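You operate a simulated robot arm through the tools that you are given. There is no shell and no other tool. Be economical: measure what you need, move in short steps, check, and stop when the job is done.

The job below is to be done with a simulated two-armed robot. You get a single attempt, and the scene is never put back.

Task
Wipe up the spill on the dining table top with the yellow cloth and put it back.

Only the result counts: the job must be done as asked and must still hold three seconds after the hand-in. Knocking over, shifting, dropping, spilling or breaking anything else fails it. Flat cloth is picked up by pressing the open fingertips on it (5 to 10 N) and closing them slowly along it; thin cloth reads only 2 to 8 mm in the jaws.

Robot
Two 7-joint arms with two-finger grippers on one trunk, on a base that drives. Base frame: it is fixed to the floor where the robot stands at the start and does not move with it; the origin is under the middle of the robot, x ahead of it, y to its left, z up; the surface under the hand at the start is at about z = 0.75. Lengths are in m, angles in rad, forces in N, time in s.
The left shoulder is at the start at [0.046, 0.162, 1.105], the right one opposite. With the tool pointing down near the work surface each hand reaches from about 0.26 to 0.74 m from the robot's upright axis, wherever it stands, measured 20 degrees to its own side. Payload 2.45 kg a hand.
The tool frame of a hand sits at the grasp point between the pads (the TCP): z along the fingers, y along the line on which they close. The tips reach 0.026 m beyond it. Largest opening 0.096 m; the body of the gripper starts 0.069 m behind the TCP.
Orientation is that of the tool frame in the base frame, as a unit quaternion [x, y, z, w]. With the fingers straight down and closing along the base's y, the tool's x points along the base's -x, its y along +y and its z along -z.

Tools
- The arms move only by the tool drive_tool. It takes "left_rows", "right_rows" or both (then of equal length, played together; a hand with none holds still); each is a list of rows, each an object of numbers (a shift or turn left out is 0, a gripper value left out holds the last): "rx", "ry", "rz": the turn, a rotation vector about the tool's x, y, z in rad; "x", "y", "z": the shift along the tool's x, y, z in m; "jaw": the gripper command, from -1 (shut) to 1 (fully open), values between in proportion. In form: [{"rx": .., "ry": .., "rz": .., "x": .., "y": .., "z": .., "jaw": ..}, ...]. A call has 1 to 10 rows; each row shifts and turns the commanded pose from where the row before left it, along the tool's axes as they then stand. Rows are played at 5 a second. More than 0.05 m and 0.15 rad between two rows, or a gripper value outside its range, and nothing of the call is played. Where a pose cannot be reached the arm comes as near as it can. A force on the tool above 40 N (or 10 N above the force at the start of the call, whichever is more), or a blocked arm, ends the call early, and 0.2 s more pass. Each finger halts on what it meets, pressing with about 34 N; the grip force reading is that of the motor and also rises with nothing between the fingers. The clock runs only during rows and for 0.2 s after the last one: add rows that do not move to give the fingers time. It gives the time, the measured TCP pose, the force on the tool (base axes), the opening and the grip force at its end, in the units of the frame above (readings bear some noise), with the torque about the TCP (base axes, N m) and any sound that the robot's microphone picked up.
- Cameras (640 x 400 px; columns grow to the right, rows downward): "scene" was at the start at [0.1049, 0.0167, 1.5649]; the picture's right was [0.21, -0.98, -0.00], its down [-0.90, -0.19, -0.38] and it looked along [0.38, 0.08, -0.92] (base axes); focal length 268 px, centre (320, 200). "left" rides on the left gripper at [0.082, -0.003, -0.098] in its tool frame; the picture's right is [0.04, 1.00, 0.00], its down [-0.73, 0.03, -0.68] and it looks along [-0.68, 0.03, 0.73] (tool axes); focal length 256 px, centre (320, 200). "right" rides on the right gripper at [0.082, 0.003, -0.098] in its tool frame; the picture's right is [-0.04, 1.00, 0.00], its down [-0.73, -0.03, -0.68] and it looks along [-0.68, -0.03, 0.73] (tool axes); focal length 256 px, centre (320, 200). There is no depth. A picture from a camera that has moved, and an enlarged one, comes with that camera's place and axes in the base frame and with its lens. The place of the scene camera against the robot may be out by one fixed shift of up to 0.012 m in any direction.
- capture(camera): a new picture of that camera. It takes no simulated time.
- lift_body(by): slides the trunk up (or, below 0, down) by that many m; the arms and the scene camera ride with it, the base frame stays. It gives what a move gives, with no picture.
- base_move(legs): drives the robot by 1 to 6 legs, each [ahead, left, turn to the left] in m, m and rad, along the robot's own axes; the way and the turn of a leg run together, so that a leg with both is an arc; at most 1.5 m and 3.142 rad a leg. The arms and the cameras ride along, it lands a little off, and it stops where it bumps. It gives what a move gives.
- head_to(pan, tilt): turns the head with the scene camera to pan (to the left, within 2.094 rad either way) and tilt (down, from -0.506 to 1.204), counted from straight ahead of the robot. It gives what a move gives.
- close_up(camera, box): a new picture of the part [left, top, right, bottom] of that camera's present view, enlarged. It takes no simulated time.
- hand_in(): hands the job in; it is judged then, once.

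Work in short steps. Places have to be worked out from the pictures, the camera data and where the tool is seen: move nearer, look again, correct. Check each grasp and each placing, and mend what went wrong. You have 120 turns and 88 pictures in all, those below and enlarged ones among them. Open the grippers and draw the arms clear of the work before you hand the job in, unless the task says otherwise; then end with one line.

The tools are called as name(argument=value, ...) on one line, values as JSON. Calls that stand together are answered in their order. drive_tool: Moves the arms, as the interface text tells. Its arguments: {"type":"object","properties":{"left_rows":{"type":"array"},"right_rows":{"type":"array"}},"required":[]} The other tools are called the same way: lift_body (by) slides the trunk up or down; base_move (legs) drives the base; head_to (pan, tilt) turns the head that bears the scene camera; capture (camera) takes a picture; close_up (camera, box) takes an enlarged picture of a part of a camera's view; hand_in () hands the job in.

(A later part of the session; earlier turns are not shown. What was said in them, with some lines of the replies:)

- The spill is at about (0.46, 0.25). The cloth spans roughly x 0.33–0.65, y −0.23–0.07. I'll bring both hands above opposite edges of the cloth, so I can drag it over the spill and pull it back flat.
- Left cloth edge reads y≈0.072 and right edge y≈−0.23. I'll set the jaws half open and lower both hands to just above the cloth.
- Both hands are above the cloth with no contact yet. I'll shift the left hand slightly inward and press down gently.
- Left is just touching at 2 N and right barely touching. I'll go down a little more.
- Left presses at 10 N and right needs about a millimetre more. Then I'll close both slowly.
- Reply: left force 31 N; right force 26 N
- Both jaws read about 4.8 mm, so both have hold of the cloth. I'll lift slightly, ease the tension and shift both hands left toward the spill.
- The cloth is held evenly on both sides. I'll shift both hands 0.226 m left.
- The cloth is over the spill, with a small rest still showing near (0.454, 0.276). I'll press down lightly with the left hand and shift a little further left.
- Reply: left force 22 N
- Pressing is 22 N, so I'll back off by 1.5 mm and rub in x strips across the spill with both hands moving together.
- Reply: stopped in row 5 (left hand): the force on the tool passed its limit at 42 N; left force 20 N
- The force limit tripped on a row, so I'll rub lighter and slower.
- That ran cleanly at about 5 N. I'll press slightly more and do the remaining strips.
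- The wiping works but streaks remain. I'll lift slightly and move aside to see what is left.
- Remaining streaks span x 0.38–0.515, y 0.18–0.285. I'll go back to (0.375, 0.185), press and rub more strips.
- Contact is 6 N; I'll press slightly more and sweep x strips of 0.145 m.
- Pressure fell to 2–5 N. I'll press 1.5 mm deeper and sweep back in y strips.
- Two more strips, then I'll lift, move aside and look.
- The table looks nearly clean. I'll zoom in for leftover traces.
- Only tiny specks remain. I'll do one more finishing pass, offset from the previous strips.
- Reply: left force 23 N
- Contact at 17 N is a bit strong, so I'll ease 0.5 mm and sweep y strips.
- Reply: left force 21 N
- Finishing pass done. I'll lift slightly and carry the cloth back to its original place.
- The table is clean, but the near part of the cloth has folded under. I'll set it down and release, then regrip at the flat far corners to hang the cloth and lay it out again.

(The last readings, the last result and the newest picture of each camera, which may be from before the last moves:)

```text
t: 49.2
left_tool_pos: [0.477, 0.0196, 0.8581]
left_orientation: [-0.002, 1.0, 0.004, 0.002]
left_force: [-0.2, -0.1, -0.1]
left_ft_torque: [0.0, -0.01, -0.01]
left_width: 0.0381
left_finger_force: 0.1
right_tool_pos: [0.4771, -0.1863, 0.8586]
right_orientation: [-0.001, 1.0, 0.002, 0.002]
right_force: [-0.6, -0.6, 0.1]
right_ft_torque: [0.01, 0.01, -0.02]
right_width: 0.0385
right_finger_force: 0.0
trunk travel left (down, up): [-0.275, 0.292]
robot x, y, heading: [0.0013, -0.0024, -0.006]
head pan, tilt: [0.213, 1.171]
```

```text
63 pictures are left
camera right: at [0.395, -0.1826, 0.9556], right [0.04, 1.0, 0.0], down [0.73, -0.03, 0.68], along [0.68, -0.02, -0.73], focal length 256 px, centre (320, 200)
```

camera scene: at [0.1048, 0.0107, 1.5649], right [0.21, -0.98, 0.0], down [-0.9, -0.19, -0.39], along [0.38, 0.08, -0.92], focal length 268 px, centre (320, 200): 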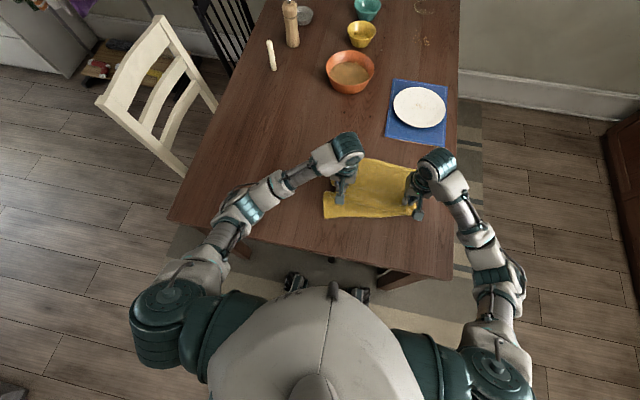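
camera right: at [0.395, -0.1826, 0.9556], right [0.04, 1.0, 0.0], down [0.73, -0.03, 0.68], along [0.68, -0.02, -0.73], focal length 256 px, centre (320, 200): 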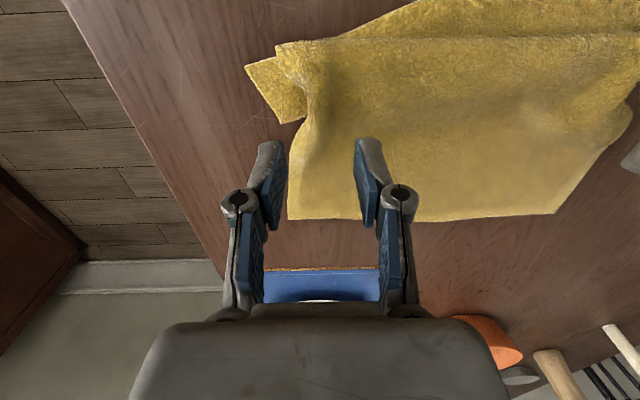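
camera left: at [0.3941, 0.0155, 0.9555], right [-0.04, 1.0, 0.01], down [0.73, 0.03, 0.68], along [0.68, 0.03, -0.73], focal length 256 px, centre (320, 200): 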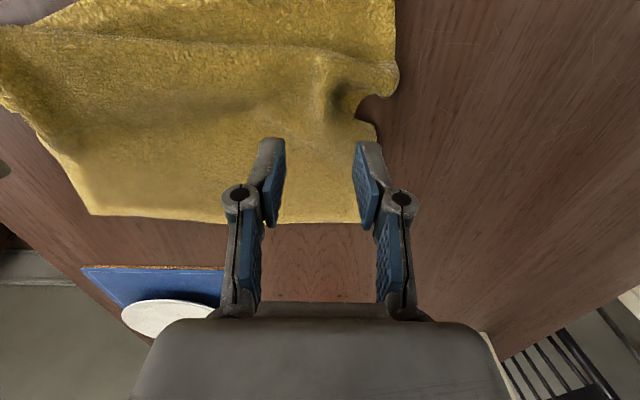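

The far edge is flat at x≈0.62. I'll move to pinch near both far corners at x≈0.595.

drive_tool(left_rows=[{"x": -0.04, "y": 0.01, "jaw": 0.05}, {"x": -0.04, "y": 0.015}, {"x": -0.038}, {"z": 0.03}, {"z": 0.03}, {}], right_rows=[{"x": -0.04, "y": -0.009, "jaw": 0.05}, {"x": -0.04}, {"x": -0.038}, {"z": 0.03}, {"z": 0.03}, {}])

capture(camera="left")

capture(camera="right")

```text
t: 50.6
left_tool_pos: [0.5948, 0.0455, 0.797]
left_orientation: [-0.002, 1.0, 0.004, 0.004]
left_force: [-0.3, 0.4, 0.1]
left_ft_torque: [-0.01, -0.01, 0.0]
left_width: 0.0503
left_finger_force: 0.0
right_tool_pos: [0.5945, -0.1945, 0.7964]
right_orientation: [-0.002, 1.0, 0.002, 0.003]
right_force: [0.3, -0.4, 0.3]
right_ft_torque: [-0.02, -0.04, -0.01]
right_width: 0.0505
right_finger_force: 0.0
trunk travel left (down, up): [-0.275, 0.292]
robot x, y, heading: [-0.0014, -0.0008, -0.002]
head pan, tilt: [0.213, 1.171]
```

```text
62 pictures are left
camera left: at [0.5115, 0.0414, 0.8961], right [-0.04, 1.0, 0.01], down [0.73, 0.03, 0.68], along [0.68, 0.03, -0.73], focal length 256 px, centre (320, 200)
```

left: 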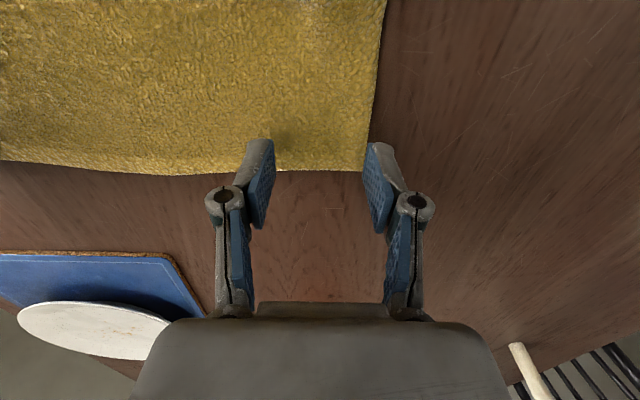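

```text
61 pictures are left
camera right: at [0.5131, -0.1895, 0.8942], right [0.04, 1.0, 0.0], down [0.73, -0.03, 0.68], along [0.68, -0.02, -0.73], focal length 256 px, centre (320, 200)
```

right: 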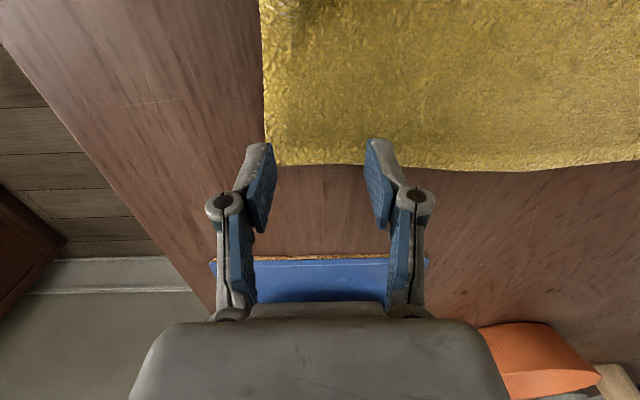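

The outer fingers sit right at the cloth edges. I'll shift both 10 mm inward and 8 mm back, then lower to contact.

drive_tool(left_rows=[{"x": 0.008, "y": -0.01}, {"z": 0.01}, {"z": 0.007}, {}], right_rows=[{"x": 0.008, "y": 0.01}, {"z": 0.01}, {"z": 0.007}, {}])

```text
t: 51.6
left_tool_pos: [0.5863, 0.0357, 0.7802]
left_orientation: [0.0, 1.0, 0.003, 0.003]
left_force: [0.0, 0.1, -0.1]
left_ft_torque: [-0.01, -0.03, -0.02]
left_width: 0.0504
left_finger_force: 0.1
right_tool_pos: [0.5869, -0.1847, 0.7798]
right_orientation: [-0.001, 1.0, 0.002, 0.003]
right_force: [-0.4, 0.8, 0.7]
right_ft_torque: [-0.02, -0.01, 0.0]
right_width: 0.0504
right_finger_force: 0.1
trunk travel left (down, up): [-0.275, 0.292]
robot x, y, heading: [0.0003, -0.0008, -0.001]
head pan, tilt: [0.213, 1.171]
```

No contact yet; I'll go 3 mm lower.

drive_tool(left_rows=[{"z": 0.003}, {}], right_rows=[{"z": 0.003}, {}])

```text
t: 52.2
left_tool_pos: [0.5872, 0.0351, 0.7785]
left_orientation: [-0.001, 1.0, 0.003, 0.004]
left_force: [0.6, 0.0, 2.9]
left_ft_torque: [-0.01, -0.04, -0.02]
left_width: 0.0508
left_finger_force: 0.3
right_tool_pos: [0.5869, -0.1846, 0.7779]
right_orientation: [-0.001, 1.0, 0.001, 0.003]
right_force: [0.4, 0.8, 4.1]
right_ft_torque: [0.01, 0.0, 0.05]
right_width: 0.0507
right_finger_force: 0.2
trunk travel left (down, up): [-0.275, 0.292]
robot x, y, heading: [0.0005, -0.0037, -0.002]
head pan, tilt: [0.213, 1.171]
```

Contact at 3–4 N; I'll add 1 mm and close slowly.

drive_tool(left_rows=[{"z": 0.0012}, {"jaw": -0.1}, {"jaw": -0.25}, {"jaw": -0.4}, {"jaw": -0.55}, {"jaw": -0.7}, {"jaw": -0.85}, {"jaw": -1}, {}, {}], right_rows=[{"z": 0.001}, {"jaw": -0.1}, {"jaw": -0.25}, {"jaw": -0.4}, {"jaw": -0.55}, {"jaw": -0.7}, {"jaw": -0.85}, {"jaw": -1}, {}, {}])

```text
t: 54.4
left_tool_pos: [0.5854, 0.0346, 0.7787]
left_orientation: [-0.001, 1.0, 0.001, 0.004]
left_force: [1.1, -15.4, 19.4]
left_ft_torque: [-0.46, -0.04, -0.04]
left_width: 0.0056
left_finger_force: 34.0
right_tool_pos: [0.5848, -0.1839, 0.7777]
right_orientation: [-0.001, 1.0, 0.001, 0.004]
right_force: [0.1, 13.9, 15.2]
right_ft_torque: [0.36, -0.04, 0.01]
right_width: 0.0043
right_finger_force: 33.3
trunk travel left (down, up): [-0.275, 0.292]
robot x, y, heading: [-0.0012, 0.0027, 0.003]
head pan, tilt: [0.213, 1.171]
```

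Both gripped at 5.6 and 4.3 mm. I'll lift the far edge and move back so the cloth unfurls hanging.

drive_tool(left_rows=[{"z": -0.03}, {"z": -0.035, "x": 0.02}, {"z": -0.035, "x": 0.025}, {"z": -0.035, "x": 0.025}, {"z": -0.035, "x": 0.025}, {"z": -0.035, "x": 0.025}, {"z": -0.035, "x": 0.025}, {"z": -0.035, "x": 0.025}, {"z": -0.03, "x": 0.025}, {}], right_rows=[{"z": -0.03, "y": 0.006}, {"z": -0.035, "x": 0.02}, {"z": -0.035, "x": 0.025}, {"z": -0.035, "x": 0.025}, {"z": -0.035, "x": 0.025}, {"z": -0.035, "x": 0.025}, {"z": -0.035, "x": 0.025}, {"z": -0.035, "x": 0.025}, {"z": -0.03, "x": 0.025}, {}])

capture(camera="scene")

capture(camera="left")

```text
t: 56.6
left_tool_pos: [0.3914, 0.035, 1.0801]
left_orientation: [-0.001, 1.0, 0.004, 0.002]
left_force: [0.6, -5.8, -1.3]
left_ft_torque: [-0.21, 0.0, 0.06]
left_width: 0.0044
left_finger_force: 33.5
right_tool_pos: [0.3911, -0.1821, 1.0801]
right_orientation: [0.0, 1.0, 0.002, 0.002]
right_force: [-0.3, 7.0, -1.0]
right_ft_torque: [0.13, 0.03, -0.03]
right_width: 0.0045
right_finger_force: 33.5
trunk travel left (down, up): [-0.275, 0.292]
robot x, y, heading: [0.0033, 0.0023, -0.004]
head pan, tilt: [0.213, 1.171]
```

```text
60 pictures are left
camera scene: at [0.106, 0.0141, 1.5646], right [0.21, -0.98, 0.0], down [-0.9, -0.19, -0.38], along [0.37, 0.08, -0.92], focal length 268 px, centre (320, 200)
```

scene: 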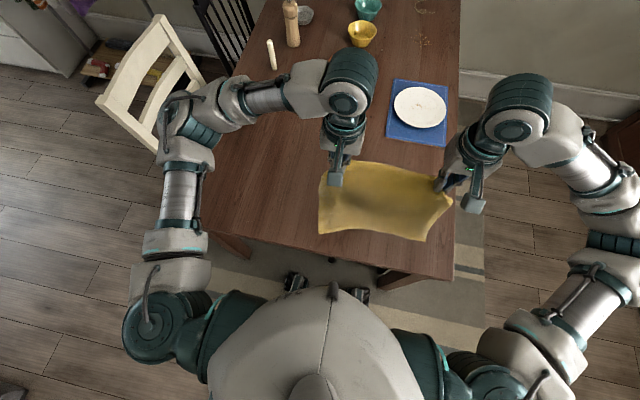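

```text
59 pictures are left
camera left: at [0.3092, 0.0298, 1.1785], right [-0.04, 1.0, 0.01], down [0.73, 0.03, 0.68], along [0.68, 0.03, -0.73], focal length 256 px, centre (320, 200)
```

left: 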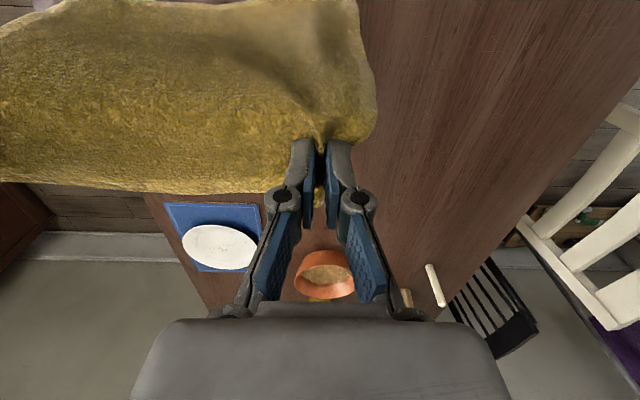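

The cloth now hangs from its far edge. I'll let it settle and look again.

drive_tool(left_rows=[{"z": -0.02}, {}, {}, {}, {}], right_rows=[{"z": -0.02}, {}, {}, {}, {}])

close_up(camera="scene", box=[280, 130, 480, 255])

```text
t: 57.8
left_tool_pos: [0.3896, 0.0334, 1.1002]
left_orientation: [0.0, 1.0, 0.003, 0.002]
left_force: [-0.1, -5.3, 0.0]
left_ft_torque: [-0.2, -0.01, 0.06]
left_width: 0.0048
left_finger_force: 33.5
right_tool_pos: [0.3909, -0.1811, 1.0985]
right_orientation: [-0.001, 1.0, 0.002, 0.003]
right_force: [-0.1, 6.2, -1.5]
right_ft_torque: [0.16, 0.01, -0.01]
right_width: 0.0045
right_finger_force: 33.3
trunk travel left (down, up): [-0.275, 0.292]
robot x, y, heading: [0.0013, 0.0011, -0.0]
head pan, tilt: [0.213, 1.171]
```

```text
3.20 times, centred on (380, 192) of scene
camera zoom: at [0.105, 0.014, 1.5649], right [0.21, -0.98, 0.0], down [-0.9, -0.19, -0.38], along [0.38, 0.08, -0.92], focal length 858 px, centre (128, 224)
```

zoom: 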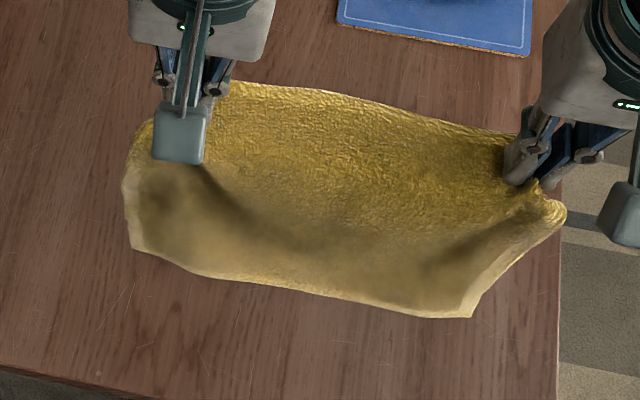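

The cloth hangs fully unfolded. I'll move back so its lower edge lands near x≈0.33, let it settle, and lower until it touches.

drive_tool(left_rows=[{"x": 0.02, "y": -0.006}, {"x": 0.02}, {"x": 0.013}, {}, {}, {}, {"z": 0.025}, {"z": 0.025}, {}], right_rows=[{"x": 0.02, "y": -0.006}, {"x": 0.02}, {"x": 0.013}, {}, {}, {}, {"z": 0.025}, {"z": 0.025}, {}])

close_up(camera="scene", box=[260, 130, 500, 280])

```text
t: 59.8
left_tool_pos: [0.3367, 0.027, 1.0495]
left_orientation: [0.0, 1.0, 0.003, 0.002]
left_force: [0.4, -5.3, -0.5]
left_ft_torque: [-0.17, -0.01, 0.05]
left_width: 0.0047
left_finger_force: 33.4
right_tool_pos: [0.3357, -0.1869, 1.0503]
right_orientation: [-0.002, 1.0, 0.0, 0.003]
right_force: [0.1, 5.4, 0.5]
right_ft_torque: [0.1, 0.02, -0.02]
right_width: 0.0043
right_finger_force: 32.7
trunk travel left (down, up): [-0.275, 0.292]
robot x, y, heading: [0.0017, -0.0018, 0.001]
head pan, tilt: [0.213, 1.171]
```

```text
2.67 times, centred on (380, 205) of scene
camera zoom: at [0.1036, 0.0138, 1.565], right [0.21, -0.98, 0.0], down [-0.9, -0.19, -0.39], along [0.38, 0.08, -0.92], focal length 715 px, centre (160, 187)
```

zoom: 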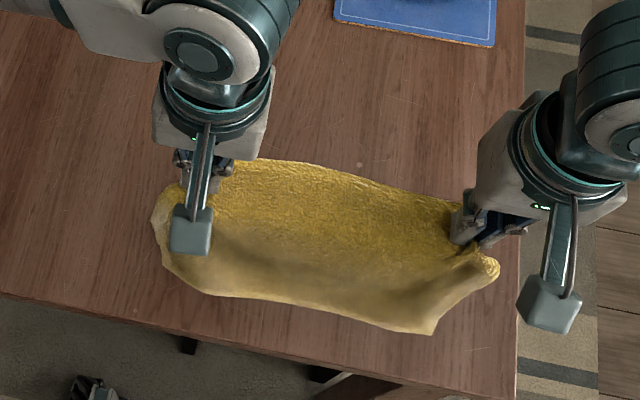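

The lower edge is at the original near-edge row. I'll lay the cloth out forward on an arc.

drive_tool(left_rows=[{"x": -0.0325, "z": 0.0175}, {"x": -0.0325, "z": 0.0175}, {"x": -0.03, "z": 0.0225}, {"x": -0.03, "z": 0.0225}, {"x": -0.03, "z": 0.03}, {"x": -0.03, "z": 0.03}, {"x": -0.025, "z": 0.03}, {"x": -0.025, "z": 0.03}, {}], right_rows=[{"x": -0.0325, "z": 0.0175}, {"x": -0.0325, "z": 0.0175}, {"x": -0.03, "z": 0.0225}, {"x": -0.03, "z": 0.0225}, {"x": -0.03, "z": 0.03}, {"x": -0.03, "z": 0.03}, {"x": -0.025, "z": 0.03}, {"x": -0.025, "z": 0.03}, {}])

close_up(camera="scene", box=[260, 130, 500, 280])

```text
t: 61.8
left_tool_pos: [0.572, 0.0273, 0.8515]
left_orientation: [0.0, 1.0, 0.004, 0.003]
left_force: [-0.5, -5.3, 0.6]
left_ft_torque: [-0.16, -0.04, 0.04]
left_width: 0.0048
left_finger_force: 33.9
right_tool_pos: [0.5744, -0.1865, 0.8529]
right_orientation: [0.0, 1.0, 0.001, 0.003]
right_force: [0.0, 4.2, 0.1]
right_ft_torque: [0.14, 0.01, 0.0]
right_width: 0.0043
right_finger_force: 33.8
trunk travel left (down, up): [-0.275, 0.292]
robot x, y, heading: [0.0016, 0.0021, 0.0]
head pan, tilt: [0.213, 1.171]
```

```text
2.67 times, centred on (380, 205) of scene
camera zoom: at [0.1047, 0.0141, 1.565], right [0.21, -0.98, 0.0], down [-0.9, -0.19, -0.39], along [0.38, 0.08, -0.92], focal length 715 px, centre (160, 187)
```

zoom: 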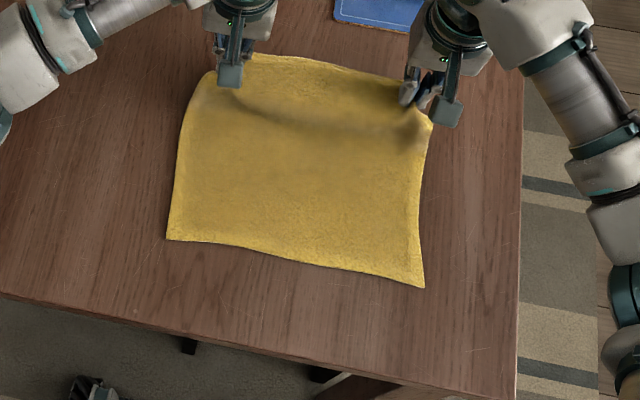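

The cloth lies flat but slid about 0.05 m ahead of its original place. I'll lift it again and redo the lay starting further back.

drive_tool(left_rows=[{"z": -0.045}, {"z": -0.045, "x": 0.02}, {"z": -0.045, "x": 0.03}, {"z": -0.045, "x": 0.03}, {"z": -0.045, "x": 0.03}, {"z": -0.02, "x": 0.035}, {"x": 0.035}, {"x": 0.035}, {"x": 0.035}, {"x": 0.02}], right_rows=[{"z": -0.045}, {"z": -0.045, "x": 0.02}, {"z": -0.045, "x": 0.03}, {"z": -0.045, "x": 0.03}, {"z": -0.045, "x": 0.03}, {"z": -0.02, "x": 0.035}, {"x": 0.035}, {"x": 0.035}, {"x": 0.035}, {"x": 0.02}])

drive_tool(left_rows=[{}, {}, {}, {}, {"z": 0.025}, {"z": 0.025}, {}], right_rows=[{}, {}, {}, {}, {"z": 0.025}, {"z": 0.025}, {}])

close_up(camera="scene", box=[260, 130, 500, 280])

```text
refused: row 3 steps farther than a row can; nothing moved
```

```text
t: 63.4
left_tool_pos: [0.574, 0.0292, 0.802]
left_orientation: [-0.001, 1.0, 0.004, 0.003]
left_force: [-0.5, -5.6, -0.4]
left_ft_torque: [-0.21, -0.01, 0.0]
left_width: 0.0046
left_finger_force: 33.3
right_tool_pos: [0.5721, -0.1858, 0.8025]
right_orientation: [-0.001, 1.0, 0.002, 0.004]
right_force: [-0.4, 6.0, 0.3]
right_ft_torque: [0.15, 0.02, -0.03]
right_width: 0.0044
right_finger_force: 33.6
trunk travel left (down, up): [-0.275, 0.292]
robot x, y, heading: [0.003, 0.0006, -0.001]
head pan, tilt: [0.213, 1.171]
```

```text
2.67 times, centred on (380, 205) of scene
camera zoom: at [0.1054, 0.0141, 1.5649], right [0.21, -0.98, 0.0], down [-0.9, -0.19, -0.38], along [0.38, 0.08, -0.92], focal length 715 px, centre (160, 187)
```

zoom: 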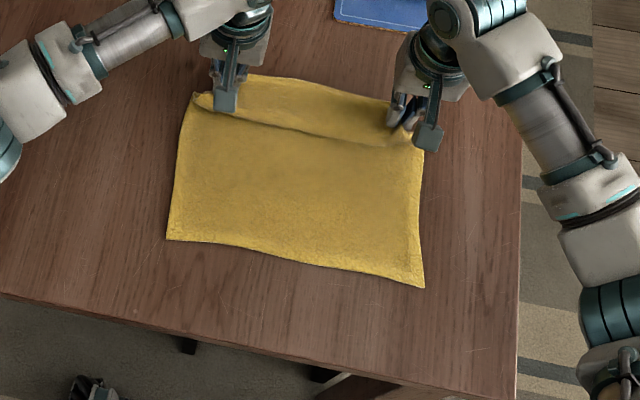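

The first call was refused for its step length and the second just lowered the hands; nothing was harmed. I'll lift again with smaller steps.

drive_tool(left_rows=[{"z": -0.045}, {"z": -0.045}, {"z": -0.04, "x": 0.025}, {"z": -0.04, "x": 0.025}, {"z": -0.04, "x": 0.025}, {"z": -0.04, "x": 0.025}, {"z": -0.035, "x": 0.03}, {"z": -0.015, "x": 0.04}, {"x": 0.04}, {"x": 0.03}], right_rows=[{"z": -0.045}, {"z": -0.045}, {"z": -0.04, "x": 0.025}, {"z": -0.04, "x": 0.025}, {"z": -0.04, "x": 0.025}, {"z": -0.04, "x": 0.025}, {"z": -0.035, "x": 0.03}, {"z": -0.015, "x": 0.04}, {"x": 0.04}, {"x": 0.03}])

drive_tool(left_rows=[{"x": 0.013}, {}, {}, {}, {}], right_rows=[{"x": 0.013}, {}, {}, {}, {}])

close_up(camera="scene", box=[260, 130, 500, 280])

```text
t: 65.6
left_tool_pos: [0.3317, 0.0273, 1.1004]
left_orientation: [-0.001, 1.0, 0.003, 0.003]
left_force: [-0.8, -5.2, 0.3]
left_ft_torque: [-0.17, 0.01, 0.05]
left_width: 0.0046
left_finger_force: 33.7
right_tool_pos: [0.3307, -0.1879, 1.0991]
right_orientation: [0.0, 1.0, 0.002, 0.004]
right_force: [-0.9, 5.9, -0.1]
right_ft_torque: [0.1, 0.0, -0.05]
right_width: 0.0046
right_finger_force: 33.0
trunk travel left (down, up): [-0.275, 0.292]
robot x, y, heading: [-0.0002, -0.0013, -0.004]
head pan, tilt: [0.213, 1.171]
```

```text
t: 66.8
left_tool_pos: [0.3207, 0.0264, 1.1014]
left_orientation: [0.0, 1.0, 0.004, 0.002]
left_force: [1.1, -4.6, -0.9]
left_ft_torque: [-0.16, -0.03, 0.03]
left_width: 0.0047
left_finger_force: 33.4
right_tool_pos: [0.3197, -0.1882, 1.0984]
right_orientation: [-0.001, 1.0, 0.002, 0.002]
right_force: [-0.3, 4.6, -1.0]
right_ft_torque: [0.14, 0.0, -0.01]
right_width: 0.0045
right_finger_force: 33.4
trunk travel left (down, up): [-0.275, 0.292]
robot x, y, heading: [-0.0025, 0.0042, -0.004]
head pan, tilt: [0.213, 1.171]
```

```text
2.67 times, centred on (380, 205) of scene
camera zoom: at [0.1042, 0.0138, 1.5649], right [0.21, -0.98, 0.0], down [-0.9, -0.19, -0.39], along [0.38, 0.08, -0.92], focal length 715 px, centre (160, 187)
```

zoom: 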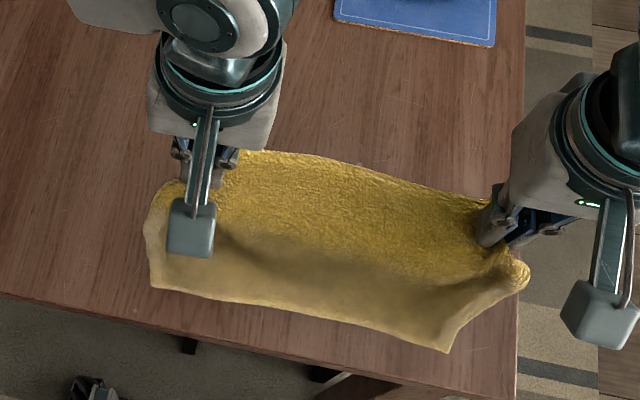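

Hanging nicely. I'll go 15 mm further back, settle, lower, then lay out on a slacker path.

drive_tool(left_rows=[{"x": 0.015}, {}, {}, {"z": 0.035}, {"z": 0.035}, {}], right_rows=[{"x": 0.015}, {}, {}, {"z": 0.035}, {"z": 0.035}, {}])

drive_tool(left_rows=[{"x": -0.0275, "z": 0.0225}, {"x": -0.0275, "z": 0.0225}, {"x": -0.03, "z": 0.0275}, {"x": -0.03, "z": 0.0275}, {"x": -0.03, "z": 0.025}, {"x": -0.03, "z": 0.025}, {"x": -0.025, "z": 0.02}, {"x": -0.025, "z": 0.02}, {}], right_rows=[{"x": -0.0275, "z": 0.0225}, {"x": -0.0275, "z": 0.0225}, {"x": -0.03, "z": 0.0275}, {"x": -0.03, "z": 0.0275}, {"x": -0.03, "z": 0.025}, {"x": -0.03, "z": 0.025}, {"x": -0.025, "z": 0.02}, {"x": -0.025, "z": 0.02}, {}])

close_up(camera="scene", box=[260, 130, 500, 280])

```text
t: 68.2
left_tool_pos: [0.3031, 0.0288, 1.0296]
left_orientation: [-0.002, 1.0, 0.003, 0.003]
left_force: [0.4, -6.9, 0.1]
left_ft_torque: [-0.23, -0.04, 0.02]
left_width: 0.005
left_finger_force: 32.9
right_tool_pos: [0.3037, -0.1875, 1.0291]
right_orientation: [-0.001, 1.0, 0.002, 0.003]
right_force: [0.2, 6.7, -1.3]
right_ft_torque: [0.17, 0.0, 0.0]
right_width: 0.0046
right_finger_force: 33.0
trunk travel left (down, up): [-0.275, 0.292]
robot x, y, heading: [0.002, -0.003, 0.003]
head pan, tilt: [0.213, 1.171]
```

```text
t: 70.2
left_tool_pos: [0.5302, 0.0284, 0.8427]
left_orientation: [-0.001, 1.0, 0.003, 0.003]
left_force: [-0.1, -5.6, -0.3]
left_ft_torque: [-0.2, -0.03, 0.08]
left_width: 0.0047
left_finger_force: 33.7
right_tool_pos: [0.5299, -0.1856, 0.8415]
right_orientation: [0.0, 1.0, 0.0, 0.004]
right_force: [-0.6, 5.5, 0.4]
right_ft_torque: [0.1, 0.01, -0.05]
right_width: 0.0047
right_finger_force: 33.6
trunk travel left (down, up): [-0.275, 0.292]
robot x, y, heading: [0.0016, -0.0011, -0.0]
head pan, tilt: [0.213, 1.171]
```

```text
2.67 times, centred on (380, 205) of scene
camera zoom: at [0.1045, 0.014, 1.565], right [0.21, -0.98, 0.0], down [-0.9, -0.19, -0.39], along [0.38, 0.08, -0.92], focal length 715 px, centre (160, 187)
```

zoom: 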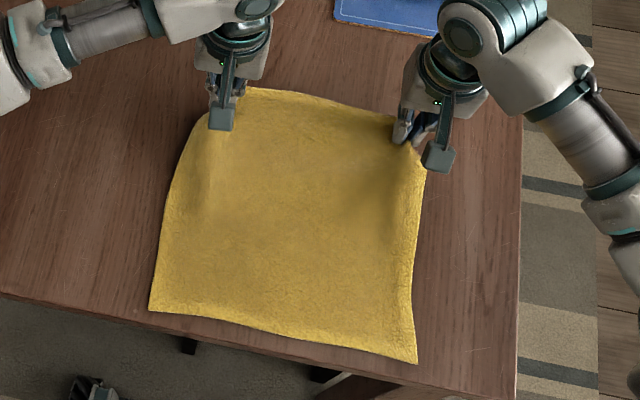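

The near edge is now about 0.035 m too close, which is good: I can drag the cloth forward while lowering to land it in place.

drive_tool(left_rows=[{"x": -0.02, "z": 0.02}, {"x": -0.02, "z": 0.02}, {"x": -0.015, "z": 0.012}, {"x": -0.01}, {"x": -0.008}, {}], right_rows=[{"x": -0.02, "z": 0.02}, {"x": -0.02, "z": 0.02}, {"x": -0.015, "z": 0.012}, {"x": -0.01}, {"x": -0.008}, {}])

capture(camera="scene")

close_up(camera="scene", box=[260, 130, 500, 280])

```text
t: 71.6
left_tool_pos: [0.605, 0.0284, 0.7905]
left_orientation: [-0.002, 1.0, 0.003, 0.003]
left_force: [-0.3, -5.9, -0.5]
left_ft_torque: [-0.16, 0.0, 0.0]
left_width: 0.0046
left_finger_force: 33.1
right_tool_pos: [0.6045, -0.1846, 0.7905]
right_orientation: [-0.001, 1.0, 0.002, 0.003]
right_force: [0.2, 3.1, 0.9]
right_ft_torque: [0.1, -0.03, 0.0]
right_width: 0.0045
right_finger_force: 33.7
trunk travel left (down, up): [-0.275, 0.292]
robot x, y, heading: [-0.0036, -0.0018, 0.003]
head pan, tilt: [0.213, 1.171]
```

```text
52 pictures are left
camera scene: at [0.106, 0.0141, 1.5648], right [0.21, -0.98, 0.0], down [-0.9, -0.19, -0.38], along [0.38, 0.08, -0.92], focal length 268 px, centre (320, 200)
```

scene: 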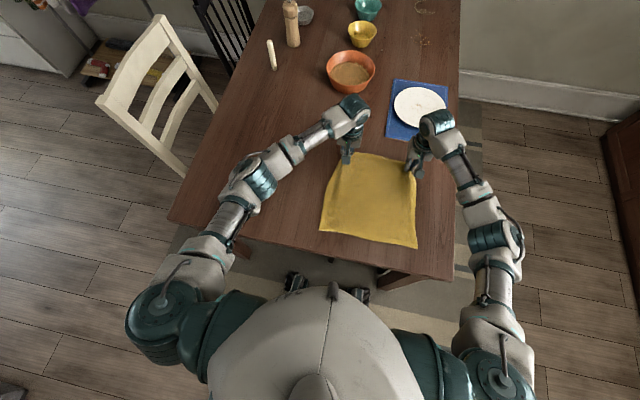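

```text
2.67 times, centred on (380, 205) of scene
camera zoom: at [0.106, 0.0141, 1.5648], right [0.21, -0.98, 0.0], down [-0.9, -0.19, -0.38], along [0.38, 0.08, -0.92], focal length 715 px, centre (160, 187)
```

zoom: 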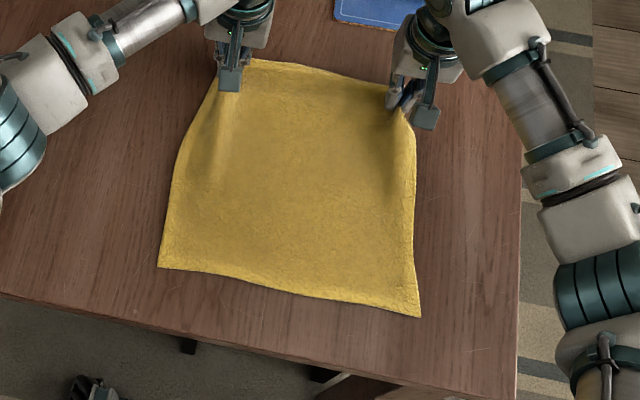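

The cloth is back within about a centimetre of its place. I'll lower the fingers to the table, open them slowly to spread the pinched folds, and lift off.

drive_tool(left_rows=[{"z": 0.008, "x": 0.004}, {"jaw": -0.8}, {"jaw": -0.6}, {"jaw": -0.4}, {"jaw": -0.2}, {"jaw": 0}, {}, {"z": -0.03}, {"z": -0.04}, {"z": -0.04}], right_rows=[{"z": 0.008, "x": 0.006}, {"jaw": -0.8}, {"jaw": -0.6}, {"jaw": -0.4}, {"jaw": -0.2}, {"jaw": 0}, {}, {"z": -0.03}, {"z": -0.04}, {"z": -0.04}])

capture(camera="left")

capture(camera="right")

```text
t: 73.8
left_tool_pos: [0.5975, 0.0255, 0.8922]
left_orientation: [-0.001, 1.0, 0.004, 0.003]
left_force: [-0.3, -0.4, -0.5]
left_ft_torque: [0.01, -0.03, 0.0]
left_width: 0.0481
left_finger_force: 0.0
right_tool_pos: [0.5985, -0.1875, 0.8926]
right_orientation: [-0.001, 1.0, 0.001, 0.003]
right_force: [0.0, 0.4, -0.1]
right_ft_torque: [0.02, -0.01, -0.03]
right_width: 0.048
right_finger_force: 0.2
trunk travel left (down, up): [-0.275, 0.292]
robot x, y, heading: [0.0007, -0.0024, -0.007]
head pan, tilt: [0.213, 1.171]
```

```text
50 pictures are left
camera left: at [0.5142, 0.0225, 0.9904], right [-0.04, 1.0, 0.01], down [0.73, 0.03, 0.68], along [0.68, 0.03, -0.73], focal length 256 px, centre (320, 200)
```

left: 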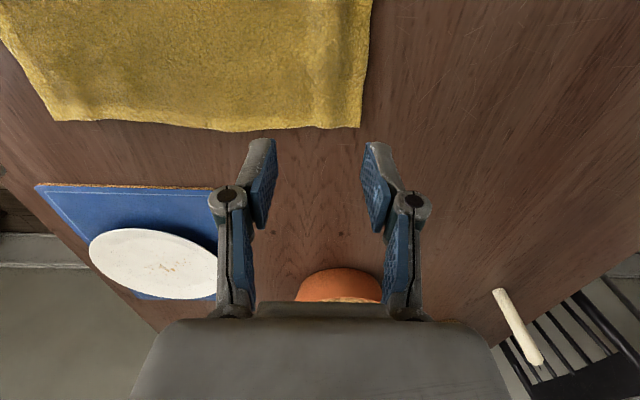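

```text
49 pictures are left
camera right: at [0.5158, -0.1838, 0.9895], right [0.04, 1.0, 0.0], down [0.73, -0.03, 0.68], along [0.68, -0.03, -0.73], focal length 256 px, centre (320, 200)
```

right: 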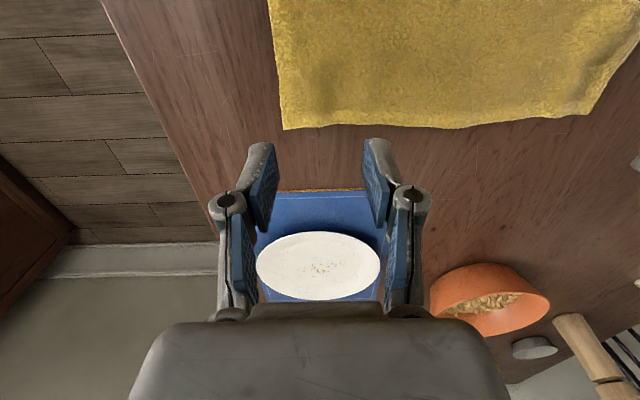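

The cloth is released and flat. I'll draw both arms clear, open the grippers, and check the cloth and the spill area.

drive_tool(left_rows=[{"z": -0.03, "y": 0.035, "jaw": 1}, {"z": -0.03, "y": 0.035}, {"z": -0.03, "y": 0.035}, {"y": 0.045}, {"y": 0.045}, {"y": 0.045}, {"y": 0.045}, {"y": 0.03}, {}], right_rows=[{"z": -0.03, "y": -0.02, "x": 0.02, "jaw": 1}, {"z": -0.03, "y": -0.02, "x": 0.02}, {"z": -0.03, "y": -0.02, "x": 0.02}, {"y": -0.02, "x": 0.02}, {"y": -0.02, "x": 0.02}, {}, {}, {}, {}])

capture(camera="scene")

close_up(camera="scene", box=[210, 130, 370, 230])

```text
t: 75.8
left_tool_pos: [0.5971, 0.3438, 0.9834]
left_orientation: [-0.001, 1.0, 0.002, 0.002]
left_force: [-0.4, 0.1, -0.4]
left_ft_torque: [0.02, -0.01, 0.01]
left_width: 0.0957
left_finger_force: 0.0
right_tool_pos: [0.4973, -0.2867, 0.9805]
right_orientation: [-0.002, 1.0, 0.001, 0.002]
right_force: [0.0, -0.2, 0.3]
right_ft_torque: [0.0, 0.02, -0.02]
right_width: 0.096
right_finger_force: 0.1
trunk travel left (down, up): [-0.275, 0.292]
robot x, y, heading: [0.0018, -0.0018, 0.002]
head pan, tilt: [0.213, 1.171]
```

```text
48 pictures are left
camera scene: at [0.1056, 0.0157, 1.5648], right [0.21, -0.98, 0.0], down [-0.9, -0.19, -0.38], along [0.38, 0.08, -0.92], focal length 268 px, centre (320, 200)
```

scene: 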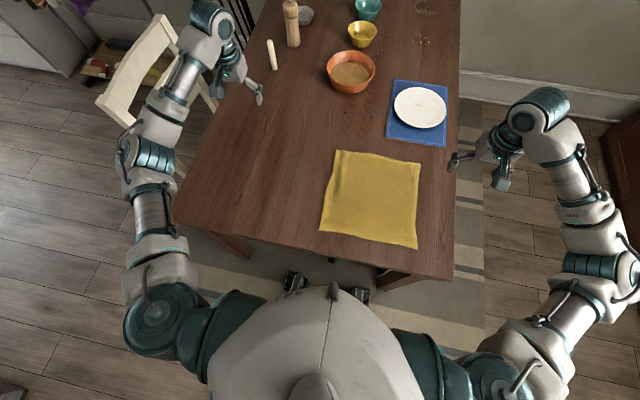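

```text
4.00 times, centred on (290, 180) of scene
camera zoom: at [0.1056, 0.0157, 1.5648], right [0.21, -0.98, 0.0], down [-0.9, -0.19, -0.38], along [0.38, 0.08, -0.92], focal length 1073 px, centre (440, 280)
```

zoom: 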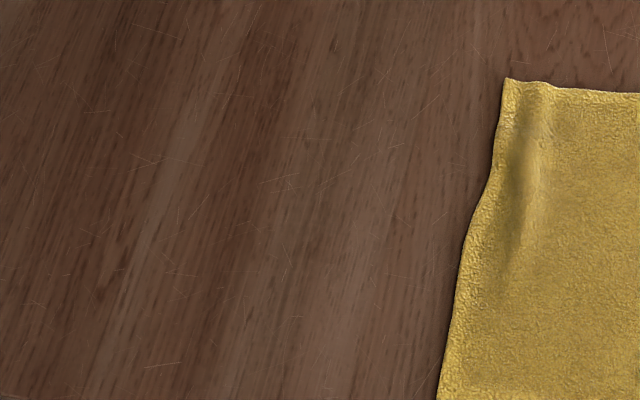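

The spill area is clean, the cloth lies flat on its original spot, and both arms are clear with open grippers. I'm handing in.

hand_in()

```text
The job is handed in.
```

I wiped up the spill with the yellow cloth and laid it back flat within about 1 cm of where it started. No spill shows in the last picture of the table, both arms are clear, and the job is handed in.
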